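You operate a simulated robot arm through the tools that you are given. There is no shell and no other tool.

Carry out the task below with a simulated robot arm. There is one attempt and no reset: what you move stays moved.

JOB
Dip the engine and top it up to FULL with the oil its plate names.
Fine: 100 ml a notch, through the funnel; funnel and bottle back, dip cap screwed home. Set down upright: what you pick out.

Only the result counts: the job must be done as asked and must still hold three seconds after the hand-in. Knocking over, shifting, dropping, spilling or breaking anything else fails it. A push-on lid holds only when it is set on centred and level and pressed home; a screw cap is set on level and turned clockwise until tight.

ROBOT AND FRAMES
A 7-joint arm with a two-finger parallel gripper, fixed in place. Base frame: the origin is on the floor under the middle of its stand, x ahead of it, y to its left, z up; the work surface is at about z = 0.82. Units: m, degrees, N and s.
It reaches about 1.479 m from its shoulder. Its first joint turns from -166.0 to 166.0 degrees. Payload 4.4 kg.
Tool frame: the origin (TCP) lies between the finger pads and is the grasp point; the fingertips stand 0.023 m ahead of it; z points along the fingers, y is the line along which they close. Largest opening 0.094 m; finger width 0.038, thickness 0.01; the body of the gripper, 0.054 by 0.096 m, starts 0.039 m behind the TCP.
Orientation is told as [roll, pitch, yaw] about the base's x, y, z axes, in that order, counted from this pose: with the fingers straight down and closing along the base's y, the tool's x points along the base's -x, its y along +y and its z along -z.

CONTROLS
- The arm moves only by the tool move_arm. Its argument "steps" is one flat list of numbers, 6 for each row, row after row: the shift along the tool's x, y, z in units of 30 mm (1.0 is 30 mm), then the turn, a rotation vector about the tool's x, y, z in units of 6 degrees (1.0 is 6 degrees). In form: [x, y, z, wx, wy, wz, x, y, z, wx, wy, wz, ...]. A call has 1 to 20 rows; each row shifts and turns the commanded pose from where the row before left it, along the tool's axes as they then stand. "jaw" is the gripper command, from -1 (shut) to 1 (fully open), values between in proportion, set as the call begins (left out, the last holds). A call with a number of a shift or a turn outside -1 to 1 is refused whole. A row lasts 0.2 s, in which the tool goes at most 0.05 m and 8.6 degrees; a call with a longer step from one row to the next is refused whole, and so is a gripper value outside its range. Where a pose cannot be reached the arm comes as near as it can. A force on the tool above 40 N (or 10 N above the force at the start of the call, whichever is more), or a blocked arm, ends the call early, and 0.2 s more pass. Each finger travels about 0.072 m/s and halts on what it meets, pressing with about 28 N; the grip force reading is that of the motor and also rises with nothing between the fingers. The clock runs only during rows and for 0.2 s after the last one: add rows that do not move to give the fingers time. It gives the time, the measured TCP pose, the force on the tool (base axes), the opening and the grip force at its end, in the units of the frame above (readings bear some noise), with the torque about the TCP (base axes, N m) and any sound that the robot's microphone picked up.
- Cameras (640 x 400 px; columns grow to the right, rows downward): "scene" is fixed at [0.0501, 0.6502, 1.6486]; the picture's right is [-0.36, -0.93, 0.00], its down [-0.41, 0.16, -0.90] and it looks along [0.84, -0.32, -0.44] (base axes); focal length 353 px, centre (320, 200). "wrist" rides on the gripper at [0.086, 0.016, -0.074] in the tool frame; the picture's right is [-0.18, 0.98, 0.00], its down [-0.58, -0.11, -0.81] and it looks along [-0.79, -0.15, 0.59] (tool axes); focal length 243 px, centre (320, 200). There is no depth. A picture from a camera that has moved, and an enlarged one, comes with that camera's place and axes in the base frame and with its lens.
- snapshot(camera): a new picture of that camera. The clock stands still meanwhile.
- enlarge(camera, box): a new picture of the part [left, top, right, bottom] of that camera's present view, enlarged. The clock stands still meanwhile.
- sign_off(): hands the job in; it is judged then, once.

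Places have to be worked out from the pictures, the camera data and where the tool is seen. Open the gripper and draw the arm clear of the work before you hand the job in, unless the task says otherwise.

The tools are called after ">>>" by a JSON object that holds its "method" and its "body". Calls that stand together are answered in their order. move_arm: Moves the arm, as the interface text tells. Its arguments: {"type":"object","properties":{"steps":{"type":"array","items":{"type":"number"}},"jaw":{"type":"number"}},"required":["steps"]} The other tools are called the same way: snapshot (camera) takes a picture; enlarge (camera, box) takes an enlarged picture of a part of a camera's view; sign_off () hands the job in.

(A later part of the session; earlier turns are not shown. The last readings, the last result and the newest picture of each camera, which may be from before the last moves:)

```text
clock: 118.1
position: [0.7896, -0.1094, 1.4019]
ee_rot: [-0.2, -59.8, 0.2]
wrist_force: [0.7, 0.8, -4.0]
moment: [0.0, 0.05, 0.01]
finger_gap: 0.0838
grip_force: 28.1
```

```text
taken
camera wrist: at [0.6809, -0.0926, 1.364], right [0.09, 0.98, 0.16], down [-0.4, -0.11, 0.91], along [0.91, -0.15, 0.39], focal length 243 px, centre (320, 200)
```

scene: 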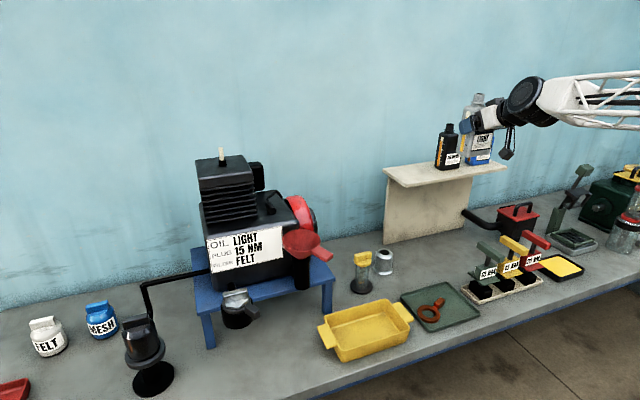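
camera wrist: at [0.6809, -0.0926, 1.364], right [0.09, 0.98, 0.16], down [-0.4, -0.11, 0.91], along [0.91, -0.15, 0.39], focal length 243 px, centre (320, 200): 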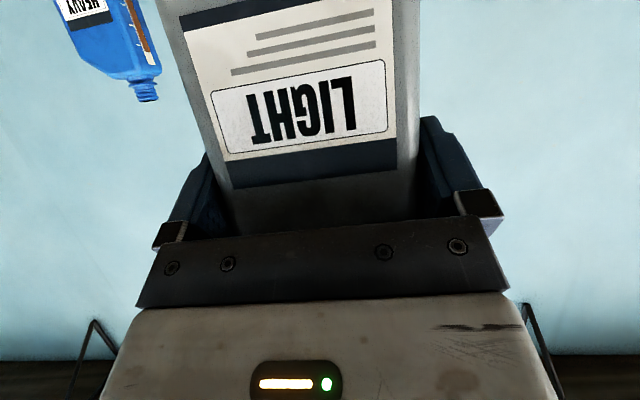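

Clear of the shelf with the bottle upright. I travel along +y to the funnel's side at this height.

>>> {"method": "move_arm", "body": {"steps": [0, 0.9, 0, 0, 0, 0, 0, 0.95, 0, 0, 0, 0, 0, 0.95, 0, 0, 0, 0, 0, 0.95, 0, 0, 0, 0, 0, 0.95, 0, 0, 0, 0, 0, 0.95, 0, 0, 0, 0, 0, 0.95, 0, 0, 0, 0, 0, 0.95, 0, 0, 0, 0, 0, 0.95, 0, 0, 0, 0, 0, 0.95, 0, 0, 0, 0, 0, 0.95, 0, 0, 0, 0, 0, 0.95, 0, 0, 0, 0, 0, 0.95, 0, 0, 0, 0, 0, 0.95, 0, 0, 0, 0, 0, 0.9, 0, 0, 0, 0, 0, 0, 0, 0, 0, 0]}}

>>> {"method": "snapshot", "body": {"camera": "scene"}}

>>> {"method": "enlarge", "body": {"camera": "scene", "box": [270, 120, 390, 260]}}

```text
clock: 121.5
position: [0.7883, 0.3148, 1.4004]
ee_rot: [-0.3, -59.8, 0.2]
wrist_force: [0.2, -0.3, -3.9]
moment: [-0.04, 0.03, -0.02]
finger_gap: 0.0841
grip_force: 28.4
```

```text
taken
```

scene: 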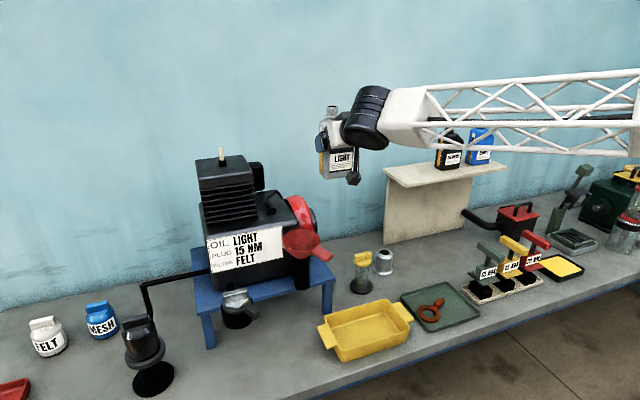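

```text
2.86 times, centred on (330, 190) of scene
camera zoom: at [0.0501, 0.6502, 1.6486], right [-0.36, -0.93, 0.0], down [-0.41, 0.16, -0.9], along [0.84, -0.32, -0.44], focal length 1008 px, centre (291, 229)
```

zoom: 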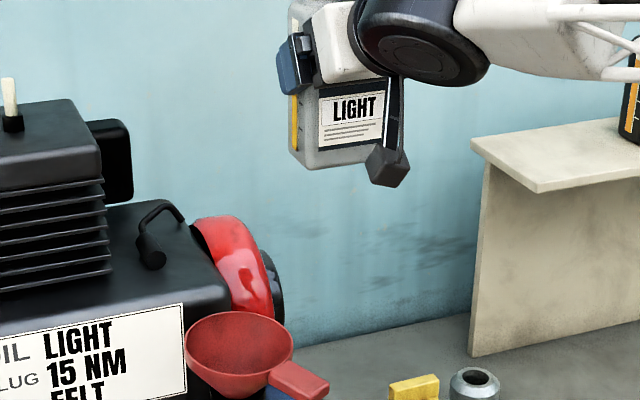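

The bottle is near the funnel. I zoom on its gauge for a baseline and take resting force readings for the weight.

>>> {"method": "enlarge", "body": {"camera": "scene", "box": [305, 95, 365, 185]}}

>>> {"method": "move_arm", "body": {"steps": [0, 0, 0, 0, 0, 0]}}

>>> {"method": "move_arm", "body": {"steps": [0, 0, 0, 0, 0, 0]}}

>>> {"method": "move_arm", "body": {"steps": [0, 0, 0, 0, 0, 0]}}

>>> {"method": "move_arm", "body": {"steps": [0, 0, 0, 0, 0, 0]}}

```text
4.44 times, centred on (335, 140) of scene
camera zoom: at [0.0501, 0.6502, 1.6486], right [-0.36, -0.93, 0.0], down [-0.41, 0.16, -0.9], along [0.84, -0.32, -0.44], focal length 1568 px, centre (253, 467)
```

zoom: 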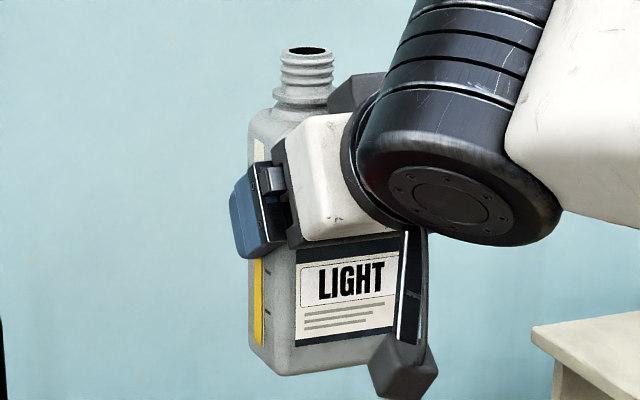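

```text
clock: 121.9
position: [0.7884, 0.3152, 1.4006]
ee_rot: [-0.4, -59.8, 0.2]
wrist_force: [1.0, 0.3, -5.2]
moment: [0.0, 0.02, 0.01]
finger_gap: 0.084
grip_force: 28.0
```

```text
clock: 122.3
position: [0.7892, 0.3145, 1.4001]
ee_rot: [-0.4, -59.7, 0.2]
wrist_force: [0.1, -0.2, -3.6]
moment: [0.0, 0.0, -0.02]
finger_gap: 0.0841
grip_force: 28.1
```

```text
clock: 122.7
position: [0.7897, 0.3159, 1.3996]
ee_rot: [-0.3, -59.8, 0.2]
wrist_force: [-0.4, 0.7, -3.8]
moment: [-0.02, 0.0, -0.01]
finger_gap: 0.0842
grip_force: 27.9
```

```text
clock: 123.1
position: [0.7893, 0.3156, 1.4007]
ee_rot: [-0.4, -59.8, 0.2]
wrist_force: [-1.2, 0.7, -5.2]
moment: [-0.01, 0.04, 0.01]
finger_gap: 0.0836
grip_force: 28.2
```

Average load is about 4.3 N. Ticks 1 and 2 of the gauge stay visible below the finger, so I can read the target level (about 1.4) in this pose. Now I lower beside the funnel.

>>> {"method": "move_arm", "body": {"steps": [0.808, 0, 0.467, 0, 0, 0, 0.808, 0, 0.467, 0, 0, 0, 0.808, 0, 0.467, 0, 0, 0, 0.808, 0, 0.467, 0, 0, 0, 0.808, 0, 0.467, 0, 0, 0, 0, 0, 0, 0, 0, 0]}}

>>> {"method": "enlarge", "body": {"camera": "scene", "box": [270, 150, 390, 280]}}

>>> {"method": "snapshot", "body": {"camera": "wrist"}}

```text
clock: 124.5
position: [0.7881, 0.314, 1.2602]
ee_rot: [-0.3, -59.8, 0.2]
wrist_force: [0.1, 1.1, -4.6]
moment: [-0.04, 0.03, 0.01]
finger_gap: 0.0838
grip_force: 28.2
```

```text
3.08 times, centred on (330, 215) of scene
camera zoom: at [0.0501, 0.6502, 1.6486], right [-0.36, -0.93, 0.0], down [-0.41, 0.16, -0.9], along [0.84, -0.32, -0.44], focal length 1086 px, centre (289, 154)
```

zoom: 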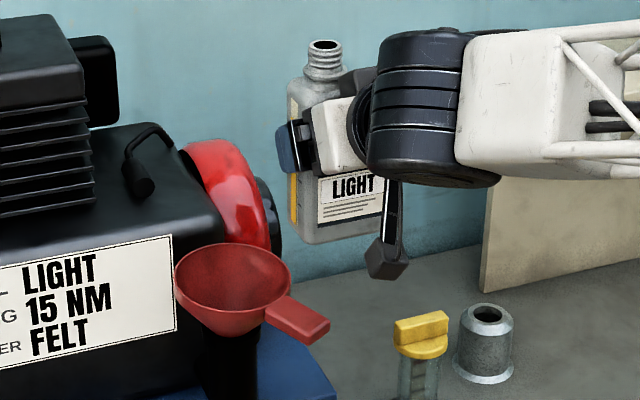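

```text
taken
camera wrist: at [0.6804, 0.3305, 1.2228], right [0.09, 0.98, 0.16], down [-0.4, -0.11, 0.91], along [0.91, -0.15, 0.39], focal length 243 px, centre (320, 200)
```

wrist: 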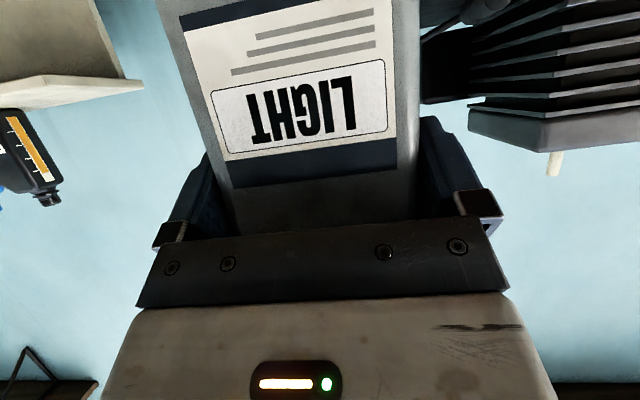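

The bottle stands just to the -y side of the funnel and above it. I tilt it 42 degrees toward the funnel and check the geometry.

>>> {"method": "move_arm", "body": {"steps": [0, 0, 0, 0.5, 0, -0.866, 0, 0, 0, 0.5, 0, -0.866, 0, 0, 0, 0.5, 0, -0.866, 0, 0, 0, 0.5, 0, -0.866, 0, 0, 0, 0.5, 0, -0.866, 0, 0, 0, 0.5, 0, -0.866, 0, 0, 0, 0.5, 0, -0.866]}}

>>> {"method": "enlarge", "body": {"camera": "scene", "box": [270, 150, 390, 280]}}

>>> {"method": "snapshot", "body": {"camera": "wrist"}}

```text
clock: 126.1
position: [0.7884, 0.315, 1.2616]
ee_rot: [-60.9, -39.8, 49.1]
wrist_force: [0.3, 0.2, -4.0]
moment: [0.06, 0.01, -0.02]
finger_gap: 0.0838
grip_force: 27.9
```

```text
3.08 times, centred on (330, 215) of scene
camera zoom: at [0.0501, 0.6502, 1.6486], right [-0.36, -0.93, 0.0], down [-0.41, 0.16, -0.9], along [0.84, -0.32, -0.44], focal length 1086 px, centre (289, 154)
```

zoom: 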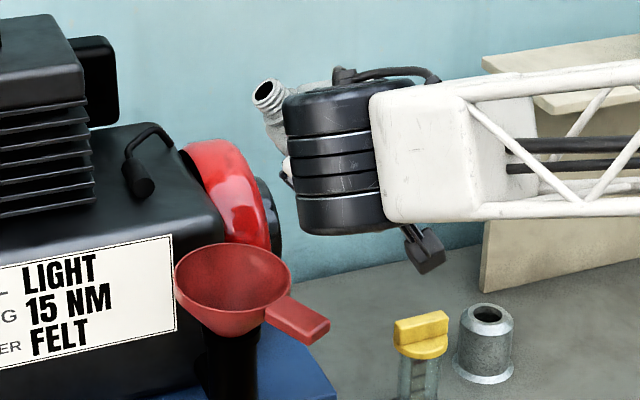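

```text
taken
camera wrist: at [0.6808, 0.3015, 1.2224], right [0.09, 0.84, -0.54], down [-0.4, 0.53, 0.75], along [0.91, 0.15, 0.39], focal length 243 px, centre (320, 200)
```

wrist: 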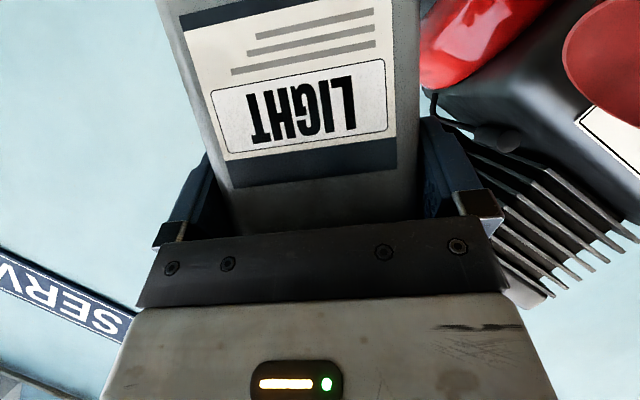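

Geometry is as predicted; the mouth is at about y 0.385 and 0.17 above the rim. I continue to 60 degrees, lowering slightly as it tilts.

>>> {"method": "move_arm", "body": {"steps": [0, 0, 0, 0.5, 0, -0.866, 0, 0, 0, 0.5, 0, -0.866, 0, 0, 0, 0.5, 0, -0.866, 0, 0, 0, 0, 0, 0]}}

>>> {"method": "enlarge", "body": {"camera": "scene", "box": [270, 150, 390, 280]}}

```text
clock: 127.1
position: [0.788, 0.3145, 1.2619]
ee_rot: [-73.8, -25.2, 56.3]
wrist_force: [-0.3, -0.9, -4.4]
moment: [0.06, 0.08, 0.05]
finger_gap: 0.0838
grip_force: 28.3
```

```text
3.08 times, centred on (330, 215) of scene
camera zoom: at [0.0501, 0.6502, 1.6486], right [-0.36, -0.93, 0.0], down [-0.41, 0.16, -0.9], along [0.84, -0.32, -0.44], focal length 1086 px, centre (289, 154)
```

zoom: 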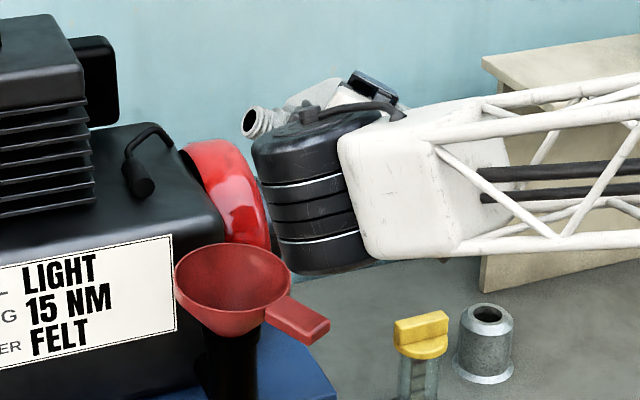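

No flow yet at 60 degrees, arm clear of the funnel. I tilt on to 72 degrees.

>>> {"method": "move_arm", "body": {"steps": [0, 0, 0, 0.5, 0, -0.866, 0, 0, 0, 0.5, 0, -0.866]}}

>>> {"method": "enlarge", "body": {"camera": "scene", "box": [270, 150, 390, 280]}}

>>> {"method": "snapshot", "body": {"camera": "wrist"}}

```text
clock: 127.7
position: [0.7868, 0.3154, 1.261]
ee_rot: [-80.7, -15.3, 58.8]
wrist_force: [0.2, 0.5, -3.7]
moment: [0.12, 0.04, -0.01]
finger_gap: 0.0838
grip_force: 27.9
```

```text
3.08 times, centred on (330, 215) of scene
camera zoom: at [0.0501, 0.6502, 1.6486], right [-0.36, -0.93, 0.0], down [-0.41, 0.16, -0.9], along [0.84, -0.32, -0.44], focal length 1086 px, centre (289, 154)
```

zoom: 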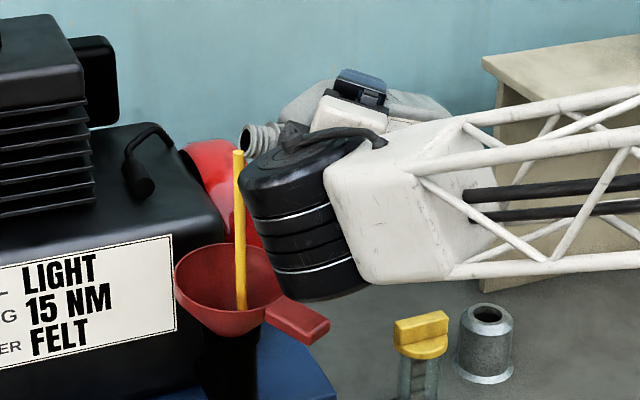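

```text
taken
camera wrist: at [0.6808, 0.2842, 1.2342], right [0.09, 0.45, -0.89], down [-0.41, 0.83, 0.38], along [0.91, 0.33, 0.26], focal length 243 px, centre (320, 200)
```

wrist: 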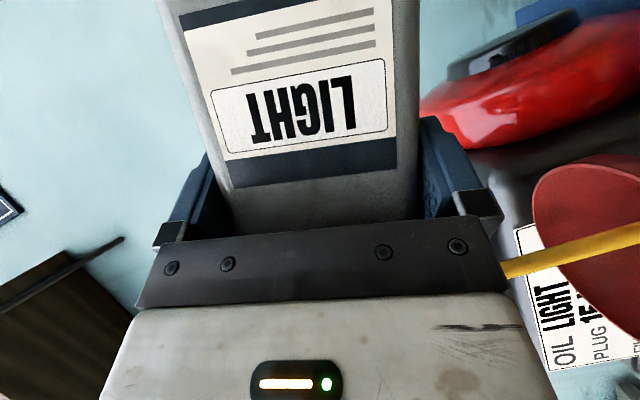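

Oil is flowing into the funnel at 72 degrees, well inside the rim. To learn the rate I tilt right back upright and read the gauge.

>>> {"method": "move_arm", "body": {"steps": [0, 0, 0, -0.5, 0, 0.866, 0, 0, 0, -0.5, 0, 0.866, 0, 0, 0, -0.5, 0, 0.866, 0, 0, 0, -0.5, 0, 0.866, 0, 0, 0, -0.5, 0, 0.866, 0, 0, 0, -0.5, 0, 0.866, 0, 0, 0, -0.5, 0, 0.866, 0, 0, 0, -0.5, 0, 0.866, 0, 0, 0, -0.5, 0, 0.866, 0, 0, 0, -0.5, 0, 0.866, 0, 0, 0, -0.5, 0, 0.866, 0, 0, 0, -0.5, 0, 0.866]}}

>>> {"method": "enlarge", "body": {"camera": "scene", "box": [300, 150, 360, 240]}}

>>> {"method": "enlarge", "body": {"camera": "scene", "box": [270, 150, 390, 280]}}

```text
clock: 130.3
position: [0.7882, 0.316, 1.2611]
ee_rot: [0.0, -59.8, 0.0]
wrist_force: [0.3, 0.2, -3.7]
moment: [-0.02, 0.02, -0.01]
finger_gap: 0.0842
grip_force: 28.6
```

```text
4.44 times, centred on (330, 195) of scene
camera zoom: at [0.0501, 0.6502, 1.6486], right [-0.36, -0.93, 0.0], down [-0.41, 0.16, -0.9], along [0.84, -0.32, -0.44], focal length 1568 px, centre (276, 222)
```

zoom: 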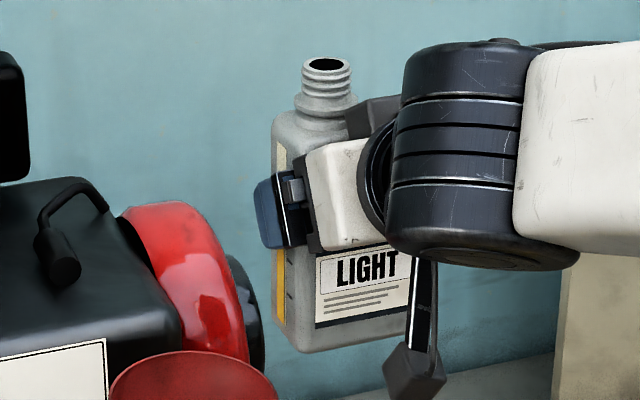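

```text
3.08 times, centred on (330, 215) of scene
camera zoom: at [0.0501, 0.6502, 1.6486], right [-0.36, -0.93, 0.0], down [-0.41, 0.16, -0.9], along [0.84, -0.32, -0.44], focal length 1086 px, centre (289, 154)
```

zoom: 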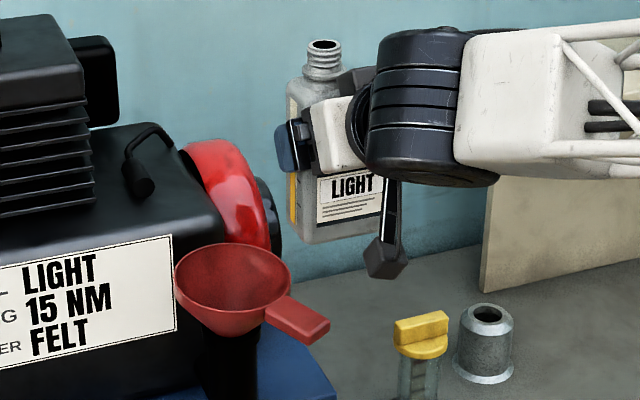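

>>> {"method": "enlarge", "body": {"camera": "scene", "box": [310, 165, 350, 235]}}

```text
5.71 times, centred on (330, 200) of scene
camera zoom: at [0.0501, 0.6502, 1.6486], right [-0.36, -0.93, 0.0], down [-0.41, 0.16, -0.9], along [0.84, -0.32, -0.44], focal length 2016 px, centre (263, 200)
```

zoom: 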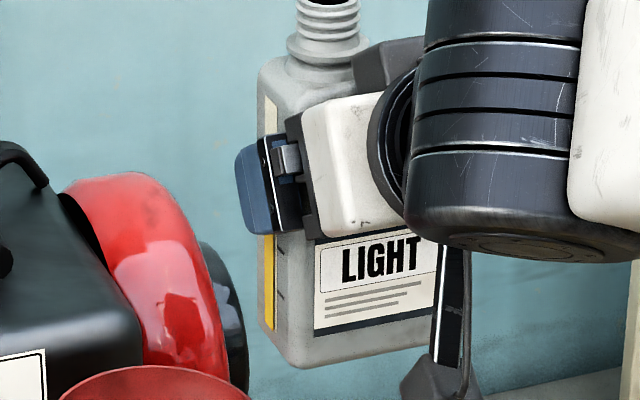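

>>> {"method": "enlarge", "body": {"camera": "scene", "box": [312, 175, 332, 205]}}

>>> {"method": "enlarge", "body": {"camera": "scene", "box": [312, 200, 332, 230]}}

```text
13.33 times, centred on (322, 190) of scene
camera zoom: at [0.0501, 0.6502, 1.6486], right [-0.36, -0.93, 0.0], down [-0.41, 0.16, -0.9], along [0.84, -0.32, -0.44], focal length 4705 px, centre (293, 333)
```

zoom: 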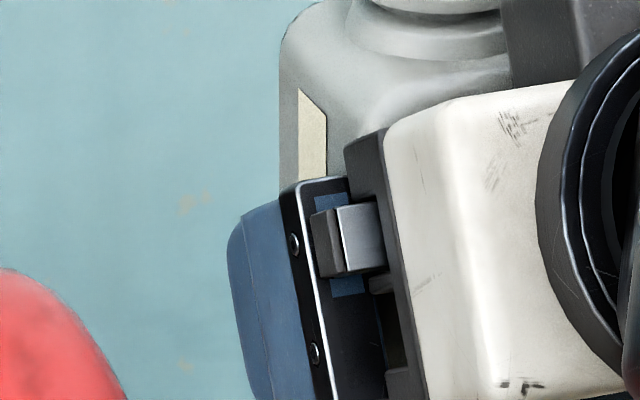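

```text
13.33 times, centred on (322, 215) of scene
camera zoom: at [0.0501, 0.6502, 1.6486], right [-0.36, -0.93, 0.0], down [-0.41, 0.16, -0.9], along [0.84, -0.32, -0.44], focal length 4705 px, centre (293, 0)
```

zoom: 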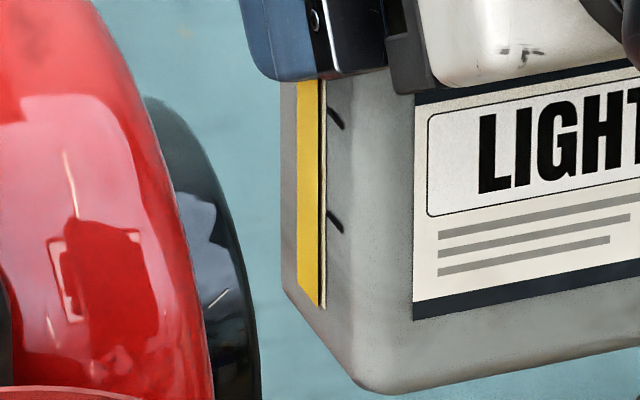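

The level is currently hidden behind the finger (between 2.2 and 4.5), so I use weight: a few resting readings.

>>> {"method": "move_arm", "body": {"steps": [0, 0, 0, 0, 0, 0]}}

>>> {"method": "move_arm", "body": {"steps": [0, 0, 0, 0, 0, 0]}}

>>> {"method": "move_arm", "body": {"steps": [0, 0, 0, 0, 0, 0]}}

>>> {"method": "move_arm", "body": {"steps": [0, 0, 0, 0, 0, 0]}}

>>> {"method": "move_arm", "body": {"steps": [0, 0, 0, 0, 0, 0]}}

>>> {"method": "move_arm", "body": {"steps": [0, 0, 0, 0, 0, 0]}}

```text
clock: 130.7
position: [0.7885, 0.3162, 1.2609]
ee_rot: [-0.2, -59.8, 0.1]
wrist_force: [1.0, 0.3, -5.0]
moment: [-0.01, 0.03, 0.0]
finger_gap: 0.0837
grip_force: 27.7
```

```text
clock: 131.1
position: [0.787, 0.3152, 1.2624]
ee_rot: [-0.3, -59.7, 0.2]
wrist_force: [0.0, -0.2, -3.5]
moment: [0.0, 0.01, 0.03]
finger_gap: 0.084
grip_force: 27.8
```

```text
clock: 131.5
position: [0.7879, 0.3153, 1.2606]
ee_rot: [-0.2, -59.9, 0.2]
wrist_force: [0.1, -0.3, -4.6]
moment: [-0.01, 0.02, 0.0]
finger_gap: 0.0838
grip_force: 28.2
```

```text
clock: 131.9
position: [0.7876, 0.3163, 1.2613]
ee_rot: [-0.3, -59.7, 0.2]
wrist_force: [-0.1, 0.2, -3.2]
moment: [-0.02, 0.03, 0.01]
finger_gap: 0.0842
grip_force: 28.2
```

```text
clock: 132.3
position: [0.7876, 0.3154, 1.2606]
ee_rot: [-0.3, -59.8, 0.2]
wrist_force: [-1.3, 0.0, -4.5]
moment: [-0.04, 0.04, 0.02]
finger_gap: 0.084
grip_force: 27.9
```

```text
clock: 132.7
position: [0.7877, 0.3151, 1.2619]
ee_rot: [-0.3, -59.7, 0.2]
wrist_force: [-0.7, 0.5, -3.7]
moment: [-0.03, 0.04, 0.0]
finger_gap: 0.0838
grip_force: 27.6
```

Roughly 30 ml or so went; the rate is modest. I tilt again to 72 degrees and hold about 0.6 s, then look at the stream.

>>> {"method": "move_arm", "body": {"steps": [0, 0, 0, 0.5, 0, -0.866, 0, 0, 0, 0.5, 0, -0.866, 0, 0, 0, 0.5, 0, -0.866, 0, 0, 0, 0.5, 0, -0.866, 0, 0, 0, 0.5, 0, -0.866, 0, 0, 0, 0.5, 0, -0.866, 0, 0, 0, 0.5, 0, -0.866, 0, 0, 0, 0.5, 0, -0.866, 0, 0, 0, 0.5, 0, -0.866, 0, 0, 0, 0.5, 0, -0.866, 0, 0, 0, 0.5, 0, -0.866, 0, 0, 0, 0.5, 0, -0.866, 0, 0, 0, 0, 0, 0, 0, 0, 0, 0, 0, 0]}}

>>> {"method": "enlarge", "body": {"camera": "scene", "box": [270, 170, 350, 260]}}

```text
clock: 135.7
position: [0.7888, 0.3151, 1.2616]
ee_rot: [-80.8, -15.1, 58.7]
wrist_force: [0.4, 1.2, -4.0]
moment: [0.08, -0.01, 0.01]
finger_gap: 0.0837
grip_force: 27.8
```

```text
4.44 times, centred on (310, 215) of scene
camera zoom: at [0.0501, 0.6502, 1.6486], right [-0.36, -0.93, 0.0], down [-0.41, 0.16, -0.9], along [0.84, -0.32, -0.44], focal length 1568 px, centre (364, 133)
```

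zoom: 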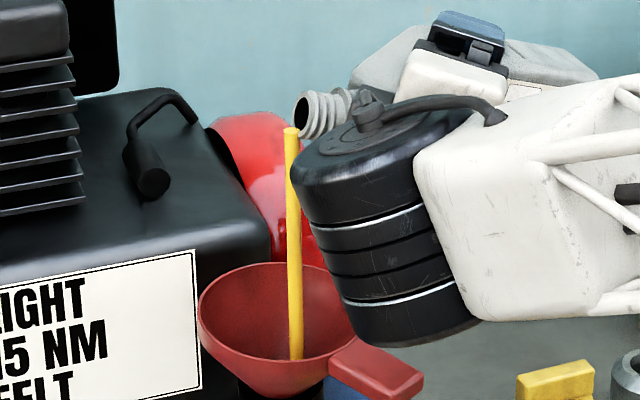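

Steady stream into the funnel. I hold another second.

>>> {"method": "move_arm", "body": {"steps": [0, 0, 0, 0, 0, 0, 0, 0, 0, 0, 0, 0, 0, 0, 0, 0, 0, 0, 0, 0, 0, 0, 0, 0]}}

>>> {"method": "enlarge", "body": {"camera": "scene", "box": [270, 170, 350, 260]}}

```text
clock: 136.7
position: [0.7892, 0.3147, 1.2605]
ee_rot: [-80.7, -15.4, 58.7]
wrist_force: [0.1, -0.4, -4.3]
moment: [0.09, 0.01, -0.01]
finger_gap: 0.084
grip_force: 27.6
```

```text
4.44 times, centred on (310, 215) of scene
camera zoom: at [0.0501, 0.6502, 1.6486], right [-0.36, -0.93, 0.0], down [-0.41, 0.16, -0.9], along [0.84, -0.32, -0.44], focal length 1568 px, centre (364, 133)
```

zoom: 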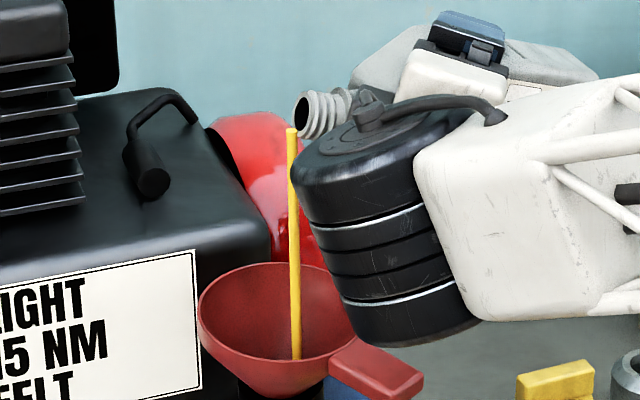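

The stream is thinning, so the flow depends on the head at this tilt. I hold two more seconds.

>>> {"method": "move_arm", "body": {"steps": [0, 0, 0, 0, 0, 0, 0, 0, 0, 0, 0, 0, 0, 0, 0, 0, 0, 0, 0, 0, 0, 0, 0, 0, 0, 0, 0, 0, 0, 0, 0, 0, 0, 0, 0, 0, 0, 0, 0, 0, 0, 0, 0, 0, 0, 0, 0, 0]}}

>>> {"method": "enlarge", "body": {"camera": "scene", "box": [270, 170, 350, 260]}}

```text
clock: 138.5
position: [0.7892, 0.3155, 1.2614]
ee_rot: [-80.7, -15.2, 58.6]
wrist_force: [-0.1, 0.6, -3.4]
moment: [0.04, 0.03, 0.02]
finger_gap: 0.0842
grip_force: 27.9
```

```text
4.44 times, centred on (310, 215) of scene
camera zoom: at [0.0501, 0.6502, 1.6486], right [-0.36, -0.93, 0.0], down [-0.41, 0.16, -0.9], along [0.84, -0.32, -0.44], focal length 1568 px, centre (364, 133)
```

zoom: 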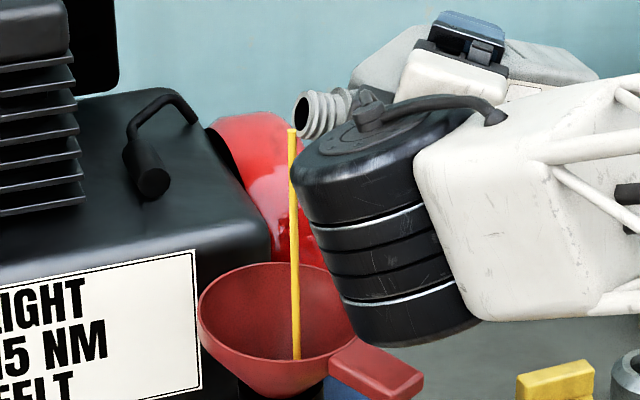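

The flow at 72 degrees is fading. I step to 78 degrees and hold one second.

>>> {"method": "move_arm", "body": {"steps": [0, 0, 0, 0.5, 0, -0.866, 0, 0, 0, 0, 0, 0, 0, 0, 0, 0, 0, 0, 0, 0, 0, 0, 0, 0]}}

>>> {"method": "enlarge", "body": {"camera": "scene", "box": [270, 170, 350, 260]}}

```text
clock: 139.5
position: [0.7879, 0.3156, 1.2618]
ee_rot: [-83.8, -10.1, 59.4]
wrist_force: [-0.8, -0.6, -2.9]
moment: [0.03, 0.01, -0.03]
finger_gap: 0.0839
grip_force: 28.4
```

```text
4.44 times, centred on (310, 215) of scene
camera zoom: at [0.0501, 0.6502, 1.6486], right [-0.36, -0.93, 0.0], down [-0.41, 0.16, -0.9], along [0.84, -0.32, -0.44], focal length 1568 px, centre (364, 133)
```

zoom: 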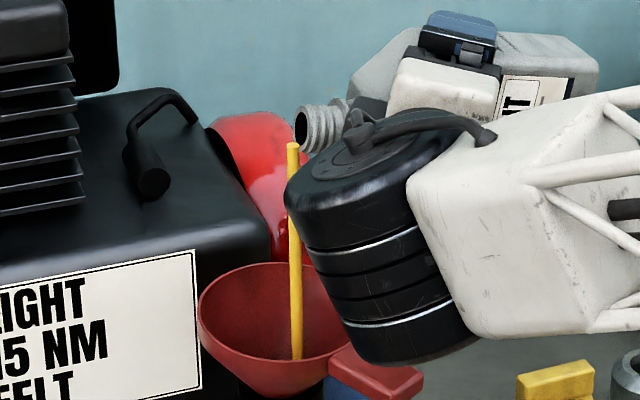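

Stream strong again. I tilt back below the flow angle (54 degrees) and take several readings to weigh what is left.

>>> {"method": "move_arm", "body": {"steps": [0, 0, 0, -0.5, 0, 0.866, 0, 0, 0, -0.5, 0, 0.866, 0, 0, 0, -0.5, 0, 0.866, 0, 0, 0, -0.5, 0, 0.866]}}

>>> {"method": "move_arm", "body": {"steps": [0, 0, 0, 0, 0, 0]}}

>>> {"method": "move_arm", "body": {"steps": [0, 0, 0, 0, 0, 0]}}

>>> {"method": "move_arm", "body": {"steps": [0, 0, 0, 0, 0, 0]}}

>>> {"method": "move_arm", "body": {"steps": [0, 0, 0, 0, 0, 0]}}

>>> {"method": "move_arm", "body": {"steps": [0, 0, 0, 0, 0, 0]}}

>>> {"method": "move_arm", "body": {"steps": [0, 0, 0, 0, 0, 0]}}

>>> {"method": "enlarge", "body": {"camera": "scene", "box": [270, 170, 350, 260]}}

```text
clock: 140.5
position: [0.7883, 0.3148, 1.2622]
ee_rot: [-69.9, -30.4, 54.3]
wrist_force: [-0.4, 0.1, -3.4]
moment: [0.07, 0.01, 0.02]
finger_gap: 0.0837
grip_force: 27.5
```

```text
clock: 140.9
position: [0.7872, 0.3143, 1.2623]
ee_rot: [-69.9, -30.3, 54.5]
wrist_force: [0.4, -1.4, -3.5]
moment: [0.05, 0.0, -0.02]
finger_gap: 0.0839
grip_force: 28.2
```

```text
clock: 141.3
position: [0.788, 0.3153, 1.2626]
ee_rot: [-69.9, -30.3, 54.4]
wrist_force: [-1.0, 0.4, -3.3]
moment: [0.05, 0.01, -0.01]
finger_gap: 0.0838
grip_force: 27.7
```

```text
clock: 141.7
position: [0.7886, 0.3158, 1.2615]
ee_rot: [-69.9, -30.3, 54.3]
wrist_force: [0.0, -0.5, -2.1]
moment: [0.07, 0.04, -0.01]
finger_gap: 0.0841
grip_force: 28.0
```

```text
clock: 142.1
position: [0.7881, 0.3146, 1.261]
ee_rot: [-69.9, -30.2, 54.4]
wrist_force: [-0.2, -0.6, -2.3]
moment: [0.03, 0.02, 0.01]
finger_gap: 0.084
grip_force: 28.0
```

```text
clock: 142.5
position: [0.7884, 0.3152, 1.2617]
ee_rot: [-69.9, -30.3, 54.4]
wrist_force: [-0.1, 0.1, -3.8]
moment: [0.04, 0.04, -0.01]
finger_gap: 0.084
grip_force: 28.7
```

```text
clock: 142.9
position: [0.788, 0.3142, 1.261]
ee_rot: [-69.9, -30.3, 54.4]
wrist_force: [-0.3, 0.8, -3.5]
moment: [0.0, 0.02, -0.01]
finger_gap: 0.0838
grip_force: 27.4
```

```text
4.44 times, centred on (310, 215) of scene
camera zoom: at [0.0501, 0.6502, 1.6486], right [-0.36, -0.93, 0.0], down [-0.41, 0.16, -0.9], along [0.84, -0.32, -0.44], focal length 1568 px, centre (364, 133)
```

zoom: 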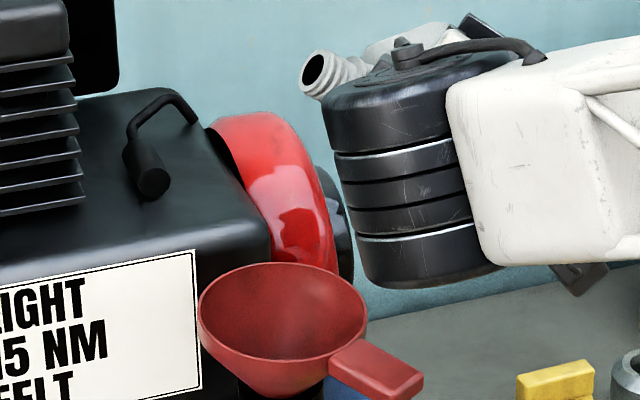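

About 140 ml poured so far by weight, about 160 ml to go. I tilt to 78 degrees for 0.8 s again and then bring it upright to read the gauge.

>>> {"method": "move_arm", "body": {"steps": [0, 0, 0, 0.5, 0, -0.866, 0, 0, 0, 0.5, 0, -0.866, 0, 0, 0, 0.5, 0, -0.866, 0, 0, 0, 0.5, 0, -0.866, 0, 0, 0, 0, 0, 0, 0, 0, 0, 0, 0, 0, 0, 0, 0, 0, 0, 0]}}

>>> {"method": "enlarge", "body": {"camera": "scene", "box": [270, 170, 350, 260]}}

>>> {"method": "move_arm", "body": {"steps": [0, 0, 0, -0.5, 0, 0.866, 0, 0, 0, -0.5, 0, 0.866, 0, 0, 0, -0.5, 0, 0.866, 0, 0, 0, -0.5, 0, 0.866, 0, 0, 0, -0.5, 0, 0.866, 0, 0, 0, -0.5, 0, 0.866, 0, 0, 0, -0.5, 0, 0.866, 0, 0, 0, -0.5, 0, 0.866, 0, 0, 0, -0.5, 0, 0.866, 0, 0, 0, -0.5, 0, 0.866, 0, 0, 0, -0.5, 0, 0.866, 0, 0, 0, -0.5, 0, 0.866, 0, 0, 0, -0.5, 0, 0.866]}}

>>> {"method": "enlarge", "body": {"camera": "scene", "box": [312, 200, 332, 230]}}

```text
clock: 144.5
position: [0.7877, 0.3135, 1.2624]
ee_rot: [-83.8, -10.2, 59.4]
wrist_force: [-0.5, -0.6, -3.0]
moment: [0.03, 0.02, -0.03]
finger_gap: 0.0842
grip_force: 28.1
```

```text
4.44 times, centred on (310, 215) of scene
camera zoom: at [0.0501, 0.6502, 1.6486], right [-0.36, -0.93, 0.0], down [-0.41, 0.16, -0.9], along [0.84, -0.32, -0.44], focal length 1568 px, centre (364, 133)
```

zoom: 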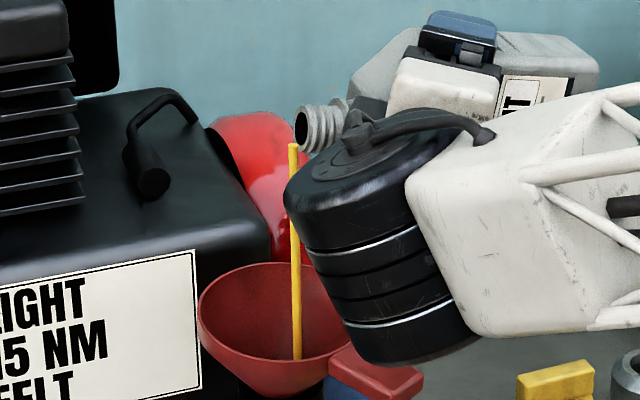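

```text
clock: 147.3
position: [0.7883, 0.3149, 1.261]
ee_rot: [0.0, -59.8, 0.0]
wrist_force: [-0.5, 0.7, -3.0]
moment: [0.04, 0.02, -0.01]
finger_gap: 0.0839
grip_force: 27.7
```

```text
13.33 times, centred on (322, 215) of scene
camera zoom: at [0.0501, 0.6502, 1.6486], right [-0.36, -0.93, 0.0], down [-0.41, 0.16, -0.9], along [0.84, -0.32, -0.44], focal length 4705 px, centre (293, 0)
```

zoom: 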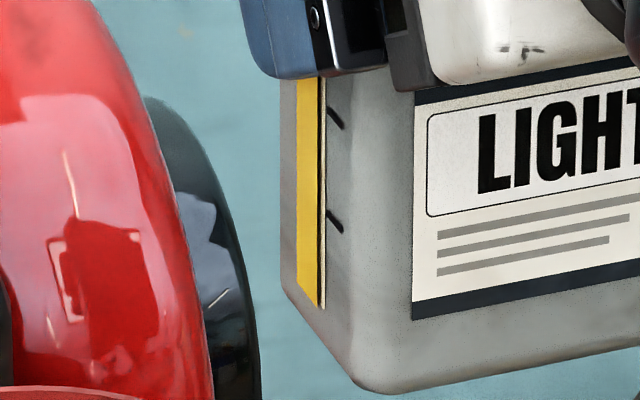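

Level is still above the visible window (more than 2.2). Another pulse: 78 degrees, about 1.2 s hold, then upright again.

>>> {"method": "move_arm", "body": {"steps": [0, 0, 0, 0.5, 0, -0.866, 0, 0, 0, 0.5, 0, -0.866, 0, 0, 0, 0.5, 0, -0.866, 0, 0, 0, 0.5, 0, -0.866, 0, 0, 0, 0.5, 0, -0.866, 0, 0, 0, 0.5, 0, -0.866, 0, 0, 0, 0.5, 0, -0.866, 0, 0, 0, 0.5, 0, -0.866, 0, 0, 0, 0.5, 0, -0.866, 0, 0, 0, 0.5, 0, -0.866, 0, 0, 0, 0.5, 0, -0.866, 0, 0, 0, 0.5, 0, -0.866, 0, 0, 0, 0.5, 0, -0.866, 0, 0, 0, 0, 0, 0, 0, 0, 0, 0, 0, 0, 0, 0, 0, 0, 0, 0, 0, 0, 0, 0, 0, 0, 0, 0, 0, 0, 0, 0]}}

>>> {"method": "enlarge", "body": {"camera": "scene", "box": [270, 170, 350, 260]}}

>>> {"method": "move_arm", "body": {"steps": [0, 0, 0, -0.5, 0, 0.866, 0, 0, 0, -0.5, 0, 0.866, 0, 0, 0, -0.5, 0, 0.866, 0, 0, 0, -0.5, 0, 0.866, 0, 0, 0, -0.5, 0, 0.866, 0, 0, 0, -0.5, 0, 0.866, 0, 0, 0, -0.5, 0, 0.866, 0, 0, 0, -0.5, 0, 0.866, 0, 0, 0, -0.5, 0, 0.866, 0, 0, 0, -0.5, 0, 0.866, 0, 0, 0, -0.5, 0, 0.866, 0, 0, 0, -0.5, 0, 0.866, 0, 0, 0, -0.5, 0, 0.866]}}

>>> {"method": "enlarge", "body": {"camera": "scene", "box": [312, 200, 332, 230]}}

```text
clock: 151.1
position: [0.7876, 0.3147, 1.2616]
ee_rot: [-83.9, -10.1, 59.4]
wrist_force: [0.1, 0.3, -2.8]
moment: [0.09, -0.01, 0.0]
finger_gap: 0.0836
grip_force: 27.7
```

```text
4.44 times, centred on (310, 215) of scene
camera zoom: at [0.0501, 0.6502, 1.6486], right [-0.36, -0.93, 0.0], down [-0.41, 0.16, -0.9], along [0.84, -0.32, -0.44], focal length 1568 px, centre (364, 133)
```

zoom: 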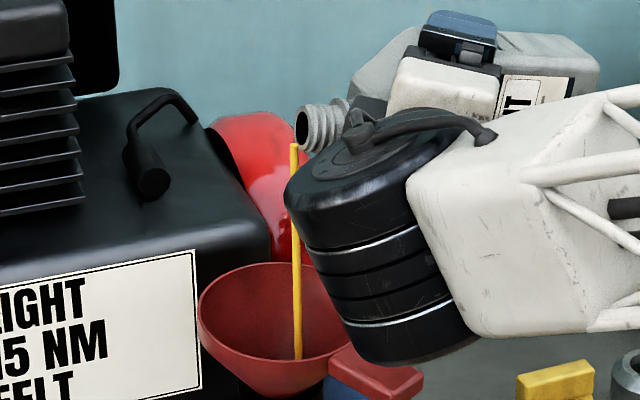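

```text
clock: 153.9
position: [0.7893, 0.3147, 1.2613]
ee_rot: [-0.1, -59.8, 0.0]
wrist_force: [-0.2, 0.5, -2.4]
moment: [0.03, 0.03, 0.0]
finger_gap: 0.0836
grip_force: 27.9
```

```text
13.33 times, centred on (322, 215) of scene
camera zoom: at [0.0501, 0.6502, 1.6486], right [-0.36, -0.93, 0.0], down [-0.41, 0.16, -0.9], along [0.84, -0.32, -0.44], focal length 4705 px, centre (293, 0)
```

zoom: 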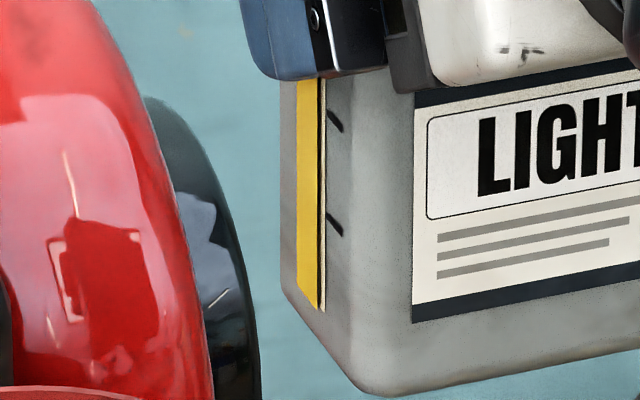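

Still above the window. I take a few resting readings to estimate what is left.

>>> {"method": "move_arm", "body": {"steps": [0, 0, 0, 0, 0, 0]}}

>>> {"method": "move_arm", "body": {"steps": [0, 0, 0, 0, 0, 0]}}

>>> {"method": "move_arm", "body": {"steps": [0, 0, 0, 0, 0, 0]}}

>>> {"method": "move_arm", "body": {"steps": [0, 0, 0, 0, 0, 0]}}

>>> {"method": "move_arm", "body": {"steps": [0, 0, 0, 0, 0, 0]}}

>>> {"method": "move_arm", "body": {"steps": [0, 0, 0, 0, 0, 0]}}

```text
clock: 154.3
position: [0.7882, 0.3148, 1.2614]
ee_rot: [-0.3, -59.8, 0.1]
wrist_force: [0.7, 0.0, -3.0]
moment: [0.01, -0.01, 0.02]
finger_gap: 0.0839
grip_force: 28.5
```

```text
clock: 154.7
position: [0.7887, 0.3143, 1.2616]
ee_rot: [-0.2, -59.8, 0.2]
wrist_force: [-0.2, 0.1, -1.8]
moment: [0.01, 0.05, -0.02]
finger_gap: 0.084
grip_force: 28.1
```

```text
clock: 155.1
position: [0.7884, 0.3157, 1.2618]
ee_rot: [-0.3, -59.9, 0.2]
wrist_force: [0.1, -0.4, -2.1]
moment: [0.01, 0.03, -0.03]
finger_gap: 0.0839
grip_force: 28.0
```

```text
clock: 155.5
position: [0.7874, 0.3145, 1.2615]
ee_rot: [-0.3, -59.8, 0.3]
wrist_force: [1.0, -0.1, -2.6]
moment: [0.0, 0.04, 0.01]
finger_gap: 0.0841
grip_force: 28.1
```

```text
clock: 155.9
position: [0.7879, 0.3148, 1.2614]
ee_rot: [-0.3, -59.8, 0.2]
wrist_force: [1.2, 0.5, -2.0]
moment: [-0.01, 0.08, -0.02]
finger_gap: 0.0841
grip_force: 28.3
```

```text
clock: 156.3
position: [0.7875, 0.3154, 1.262]
ee_rot: [-0.4, -59.8, 0.2]
wrist_force: [-0.2, -0.4, -2.9]
moment: [-0.02, 0.04, 0.03]
finger_gap: 0.0842
grip_force: 27.6
```

Weight suggests about 210-220 ml poured, so the level should be near 2.2 now. I do a short pulse at 78 degrees with 0.6 s hold and read again.

>>> {"method": "move_arm", "body": {"steps": [0, 0, 0, 0.5, 0, -0.866, 0, 0, 0, 0.5, 0, -0.866, 0, 0, 0, 0.5, 0, -0.866, 0, 0, 0, 0.5, 0, -0.866, 0, 0, 0, 0.5, 0, -0.866, 0, 0, 0, 0.5, 0, -0.866, 0, 0, 0, 0.5, 0, -0.866, 0, 0, 0, 0.5, 0, -0.866, 0, 0, 0, 0.5, 0, -0.866, 0, 0, 0, 0.5, 0, -0.866, 0, 0, 0, 0.5, 0, -0.866, 0, 0, 0, 0.5, 0, -0.866, 0, 0, 0, 0.5, 0, -0.866, 0, 0, 0, 0, 0, 0, 0, 0, 0, 0, 0, 0]}}

>>> {"method": "enlarge", "body": {"camera": "scene", "box": [270, 170, 350, 260]}}

>>> {"method": "move_arm", "body": {"steps": [0, 0, 0, -0.5, 0, 0.866, 0, 0, 0, -0.5, 0, 0.866, 0, 0, 0, -0.5, 0, 0.866, 0, 0, 0, -0.5, 0, 0.866, 0, 0, 0, -0.5, 0, 0.866, 0, 0, 0, -0.5, 0, 0.866, 0, 0, 0, -0.5, 0, 0.866, 0, 0, 0, -0.5, 0, 0.866, 0, 0, 0, -0.5, 0, 0.866, 0, 0, 0, -0.5, 0, 0.866, 0, 0, 0, -0.5, 0, 0.866, 0, 0, 0, -0.5, 0, 0.866, 0, 0, 0, -0.5, 0, 0.866]}}

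>>> {"method": "enlarge", "body": {"camera": "scene", "box": [312, 200, 332, 230]}}

```text
clock: 159.5
position: [0.7889, 0.3154, 1.2626]
ee_rot: [-83.7, -10.1, 59.4]
wrist_force: [0.0, -0.3, -3.1]
moment: [0.06, 0.02, -0.01]
finger_gap: 0.0841
grip_force: 28.3
```

```text
4.44 times, centred on (310, 215) of scene
camera zoom: at [0.0501, 0.6502, 1.6486], right [-0.36, -0.93, 0.0], down [-0.41, 0.16, -0.9], along [0.84, -0.32, -0.44], focal length 1568 px, centre (364, 133)
```

zoom: 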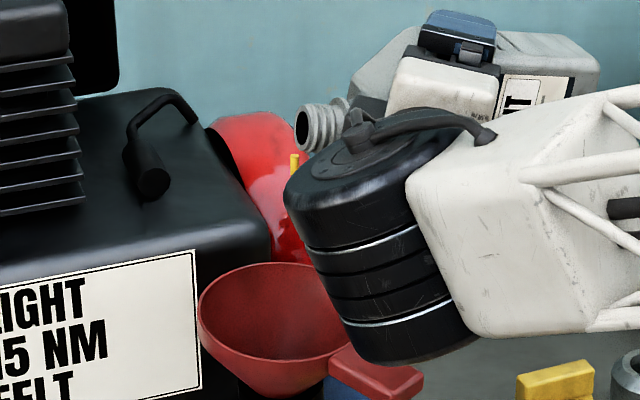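

```text
clock: 162.3
position: [0.7876, 0.3152, 1.2607]
ee_rot: [-0.1, -59.8, 0.1]
wrist_force: [-0.3, -0.1, -2.7]
moment: [0.0, -0.02, -0.01]
finger_gap: 0.0839
grip_force: 27.6
```

```text
13.33 times, centred on (322, 215) of scene
camera zoom: at [0.0501, 0.6502, 1.6486], right [-0.36, -0.93, 0.0], down [-0.41, 0.16, -0.9], along [0.84, -0.32, -0.44], focal length 4705 px, centre (293, 0)
```

zoom: 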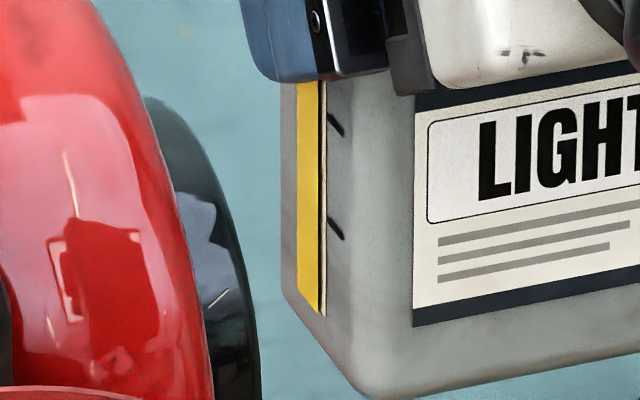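

At 78 degrees the flow has almost ended (level near 2.3). I now go to 81 degrees with a one second hold, then read the gauge.

>>> {"method": "move_arm", "body": {"steps": [0, 0, 0, 0.5, 0, -0.866, 0, 0, 0, 0.5, 0, -0.866, 0, 0, 0, 0.5, 0, -0.866, 0, 0, 0, 0.5, 0, -0.866, 0, 0, 0, 0.5, 0, -0.866, 0, 0, 0, 0.5, 0, -0.866, 0, 0, 0, 0.5, 0, -0.866, 0, 0, 0, 0.5, 0, -0.866, 0, 0, 0, 0.5, 0, -0.866, 0, 0, 0, 0.5, 0, -0.866, 0, 0, 0, 0.5, 0, -0.866, 0, 0, 0, 0.5, 0, -0.866, 0, 0, 0, 0.5, 0, -0.866, 0, 0, 0, 0.25, 0, -0.433, 0, 0, 0, 0, 0, 0, 0, 0, 0, 0, 0, 0, 0, 0, 0, 0, 0, 0, 0, 0, 0, 0, 0, 0, 0, 0, 0, 0, 0, 0]}}

>>> {"method": "enlarge", "body": {"camera": "scene", "box": [270, 170, 350, 260]}}

>>> {"method": "move_arm", "body": {"steps": [0, 0, 0, -0.25, 0, 0.433, 0, 0, 0, -0.5, 0, 0.866, 0, 0, 0, -0.5, 0, 0.866, 0, 0, 0, -0.5, 0, 0.866, 0, 0, 0, -0.5, 0, 0.866, 0, 0, 0, -0.5, 0, 0.866, 0, 0, 0, -0.5, 0, 0.866, 0, 0, 0, -0.5, 0, 0.866, 0, 0, 0, -0.5, 0, 0.866, 0, 0, 0, -0.5, 0, 0.866, 0, 0, 0, -0.5, 0, 0.866, 0, 0, 0, -0.5, 0, 0.866, 0, 0, 0, -0.5, 0, 0.866, 0, 0, 0, -0.5, 0, 0.866]}}

>>> {"method": "enlarge", "body": {"camera": "scene", "box": [312, 200, 332, 230]}}

```text
clock: 166.3
position: [0.788, 0.315, 1.2609]
ee_rot: [-85.4, -7.4, 59.6]
wrist_force: [-0.7, 0.7, -2.6]
moment: [0.06, 0.03, -0.01]
finger_gap: 0.0839
grip_force: 27.6
```

```text
4.44 times, centred on (310, 215) of scene
camera zoom: at [0.0501, 0.6502, 1.6486], right [-0.36, -0.93, 0.0], down [-0.41, 0.16, -0.9], along [0.84, -0.32, -0.44], focal length 1568 px, centre (364, 133)
```

zoom: 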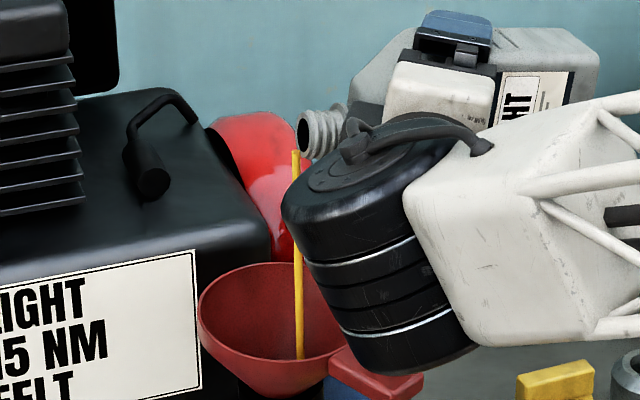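

```text
clock: 169.3
position: [0.7882, 0.3155, 1.2604]
ee_rot: [-0.1, -59.8, 0.0]
wrist_force: [0.1, -0.2, -3.0]
moment: [-0.01, 0.05, 0.02]
finger_gap: 0.084
grip_force: 28.1
```

```text
13.33 times, centred on (322, 215) of scene
camera zoom: at [0.0501, 0.6502, 1.6486], right [-0.36, -0.93, 0.0], down [-0.41, 0.16, -0.9], along [0.84, -0.32, -0.44], focal length 4705 px, centre (293, 0)
```

zoom: 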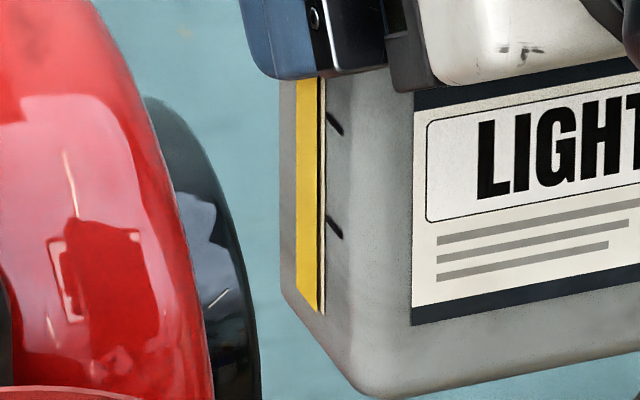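

Not in the window yet (level still above 2.2). Another pulse at 81 degrees, held a bit longer.

>>> {"method": "move_arm", "body": {"steps": [0, 0, 0, 0.5, 0, -0.866, 0, 0, 0, 0.5, 0, -0.866, 0, 0, 0, 0.5, 0, -0.866, 0, 0, 0, 0.5, 0, -0.866, 0, 0, 0, 0.5, 0, -0.866, 0, 0, 0, 0.5, 0, -0.866, 0, 0, 0, 0.5, 0, -0.866, 0, 0, 0, 0.5, 0, -0.866, 0, 0, 0, 0.5, 0, -0.866, 0, 0, 0, 0.5, 0, -0.866, 0, 0, 0, 0.5, 0, -0.866, 0, 0, 0, 0.5, 0, -0.866, 0, 0, 0, 0.5, 0, -0.866, 0, 0, 0, 0.25, 0, -0.433, 0, 0, 0, 0, 0, 0, 0, 0, 0, 0, 0, 0, 0, 0, 0, 0, 0, 0, 0, 0, 0, 0, 0, 0, 0, 0, 0, 0, 0, 0, 0, 0, 0, 0, 0, 0]}}

>>> {"method": "enlarge", "body": {"camera": "scene", "box": [270, 170, 350, 260]}}

>>> {"method": "move_arm", "body": {"steps": [0, 0, 0, -0.25, 0, 0.433, 0, 0, 0, -0.5, 0, 0.866, 0, 0, 0, -0.5, 0, 0.866, 0, 0, 0, -0.5, 0, 0.866, 0, 0, 0, -0.5, 0, 0.866, 0, 0, 0, -0.5, 0, 0.866, 0, 0, 0, -0.5, 0, 0.866, 0, 0, 0, -0.5, 0, 0.866, 0, 0, 0, -0.5, 0, 0.866, 0, 0, 0, -0.5, 0, 0.866, 0, 0, 0, -0.5, 0, 0.866, 0, 0, 0, -0.5, 0, 0.866, 0, 0, 0, -0.5, 0, 0.866, 0, 0, 0, -0.5, 0, 0.866]}}

>>> {"method": "enlarge", "body": {"camera": "scene", "box": [312, 200, 332, 230]}}

```text
clock: 173.5
position: [0.789, 0.3157, 1.2612]
ee_rot: [-85.4, -7.6, 59.7]
wrist_force: [0.1, -0.4, -2.8]
moment: [0.08, 0.02, 0.02]
finger_gap: 0.0839
grip_force: 27.5
```

```text
4.44 times, centred on (310, 215) of scene
camera zoom: at [0.0501, 0.6502, 1.6486], right [-0.36, -0.93, 0.0], down [-0.41, 0.16, -0.9], along [0.84, -0.32, -0.44], focal length 1568 px, centre (364, 133)
```

zoom: 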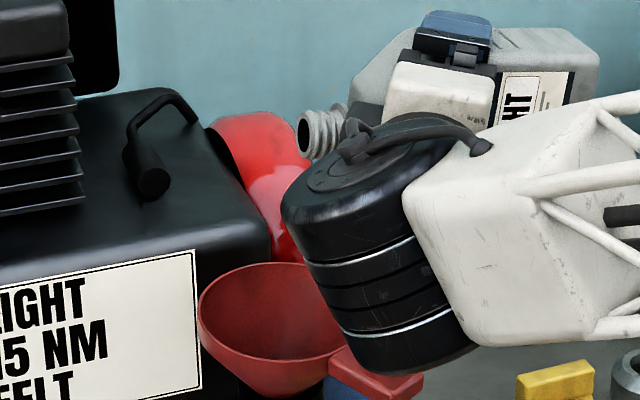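

```text
clock: 176.5
position: [0.7883, 0.3154, 1.2611]
ee_rot: [0.0, -59.8, 0.1]
wrist_force: [-0.5, 0.9, -2.2]
moment: [0.0, 0.01, 0.02]
finger_gap: 0.0839
grip_force: 28.0
```

```text
13.33 times, centred on (322, 215) of scene
camera zoom: at [0.0501, 0.6502, 1.6486], right [-0.36, -0.93, 0.0], down [-0.41, 0.16, -0.9], along [0.84, -0.32, -0.44], focal length 4705 px, centre (293, 0)
```

zoom: 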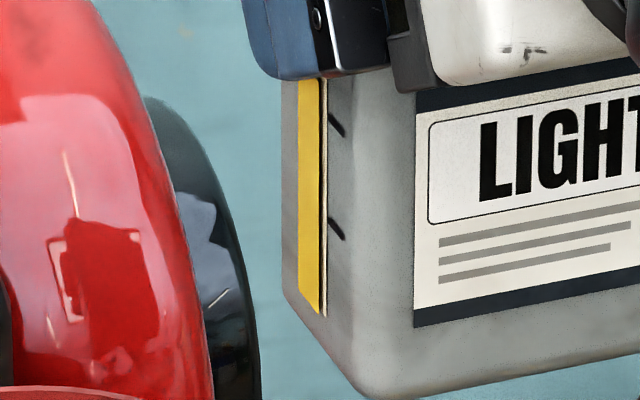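

Flow at 81 degrees has stopped. I zoom more closely at the top of the visible gauge part.

>>> {"method": "enlarge", "body": {"camera": "scene", "box": [316, 202, 328, 212]}}

>>> {"method": "enlarge", "body": {"camera": "scene", "box": [314, 202, 334, 226]}}

```text
16.00 times, centred on (322, 207) of scene
camera zoom: at [0.0501, 0.6502, 1.6486], right [-0.36, -0.93, 0.0], down [-0.41, 0.16, -0.9], along [0.84, -0.32, -0.44], focal length 5646 px, centre (288, 88)
```

zoom: 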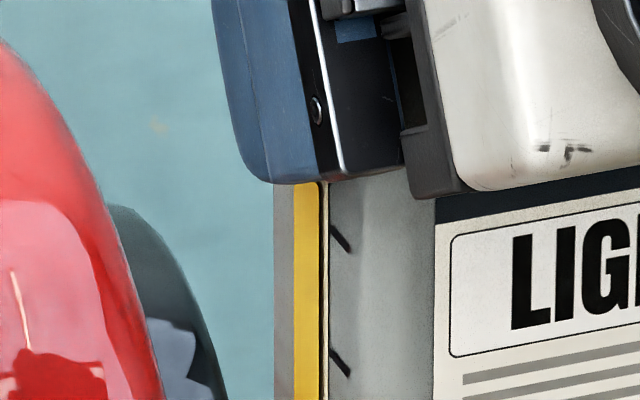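

```text
16.00 times, centred on (324, 214) of scene
camera zoom: at [0.0501, 0.6502, 1.6486], right [-0.36, -0.93, 0.0], down [-0.41, 0.16, -0.9], along [0.84, -0.32, -0.44], focal length 5646 px, centre (256, -24)
```

zoom: 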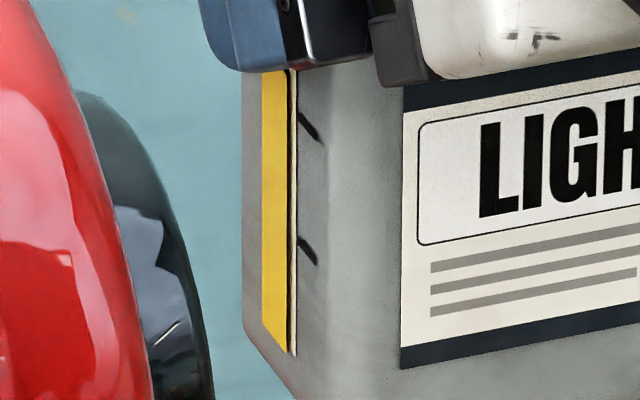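

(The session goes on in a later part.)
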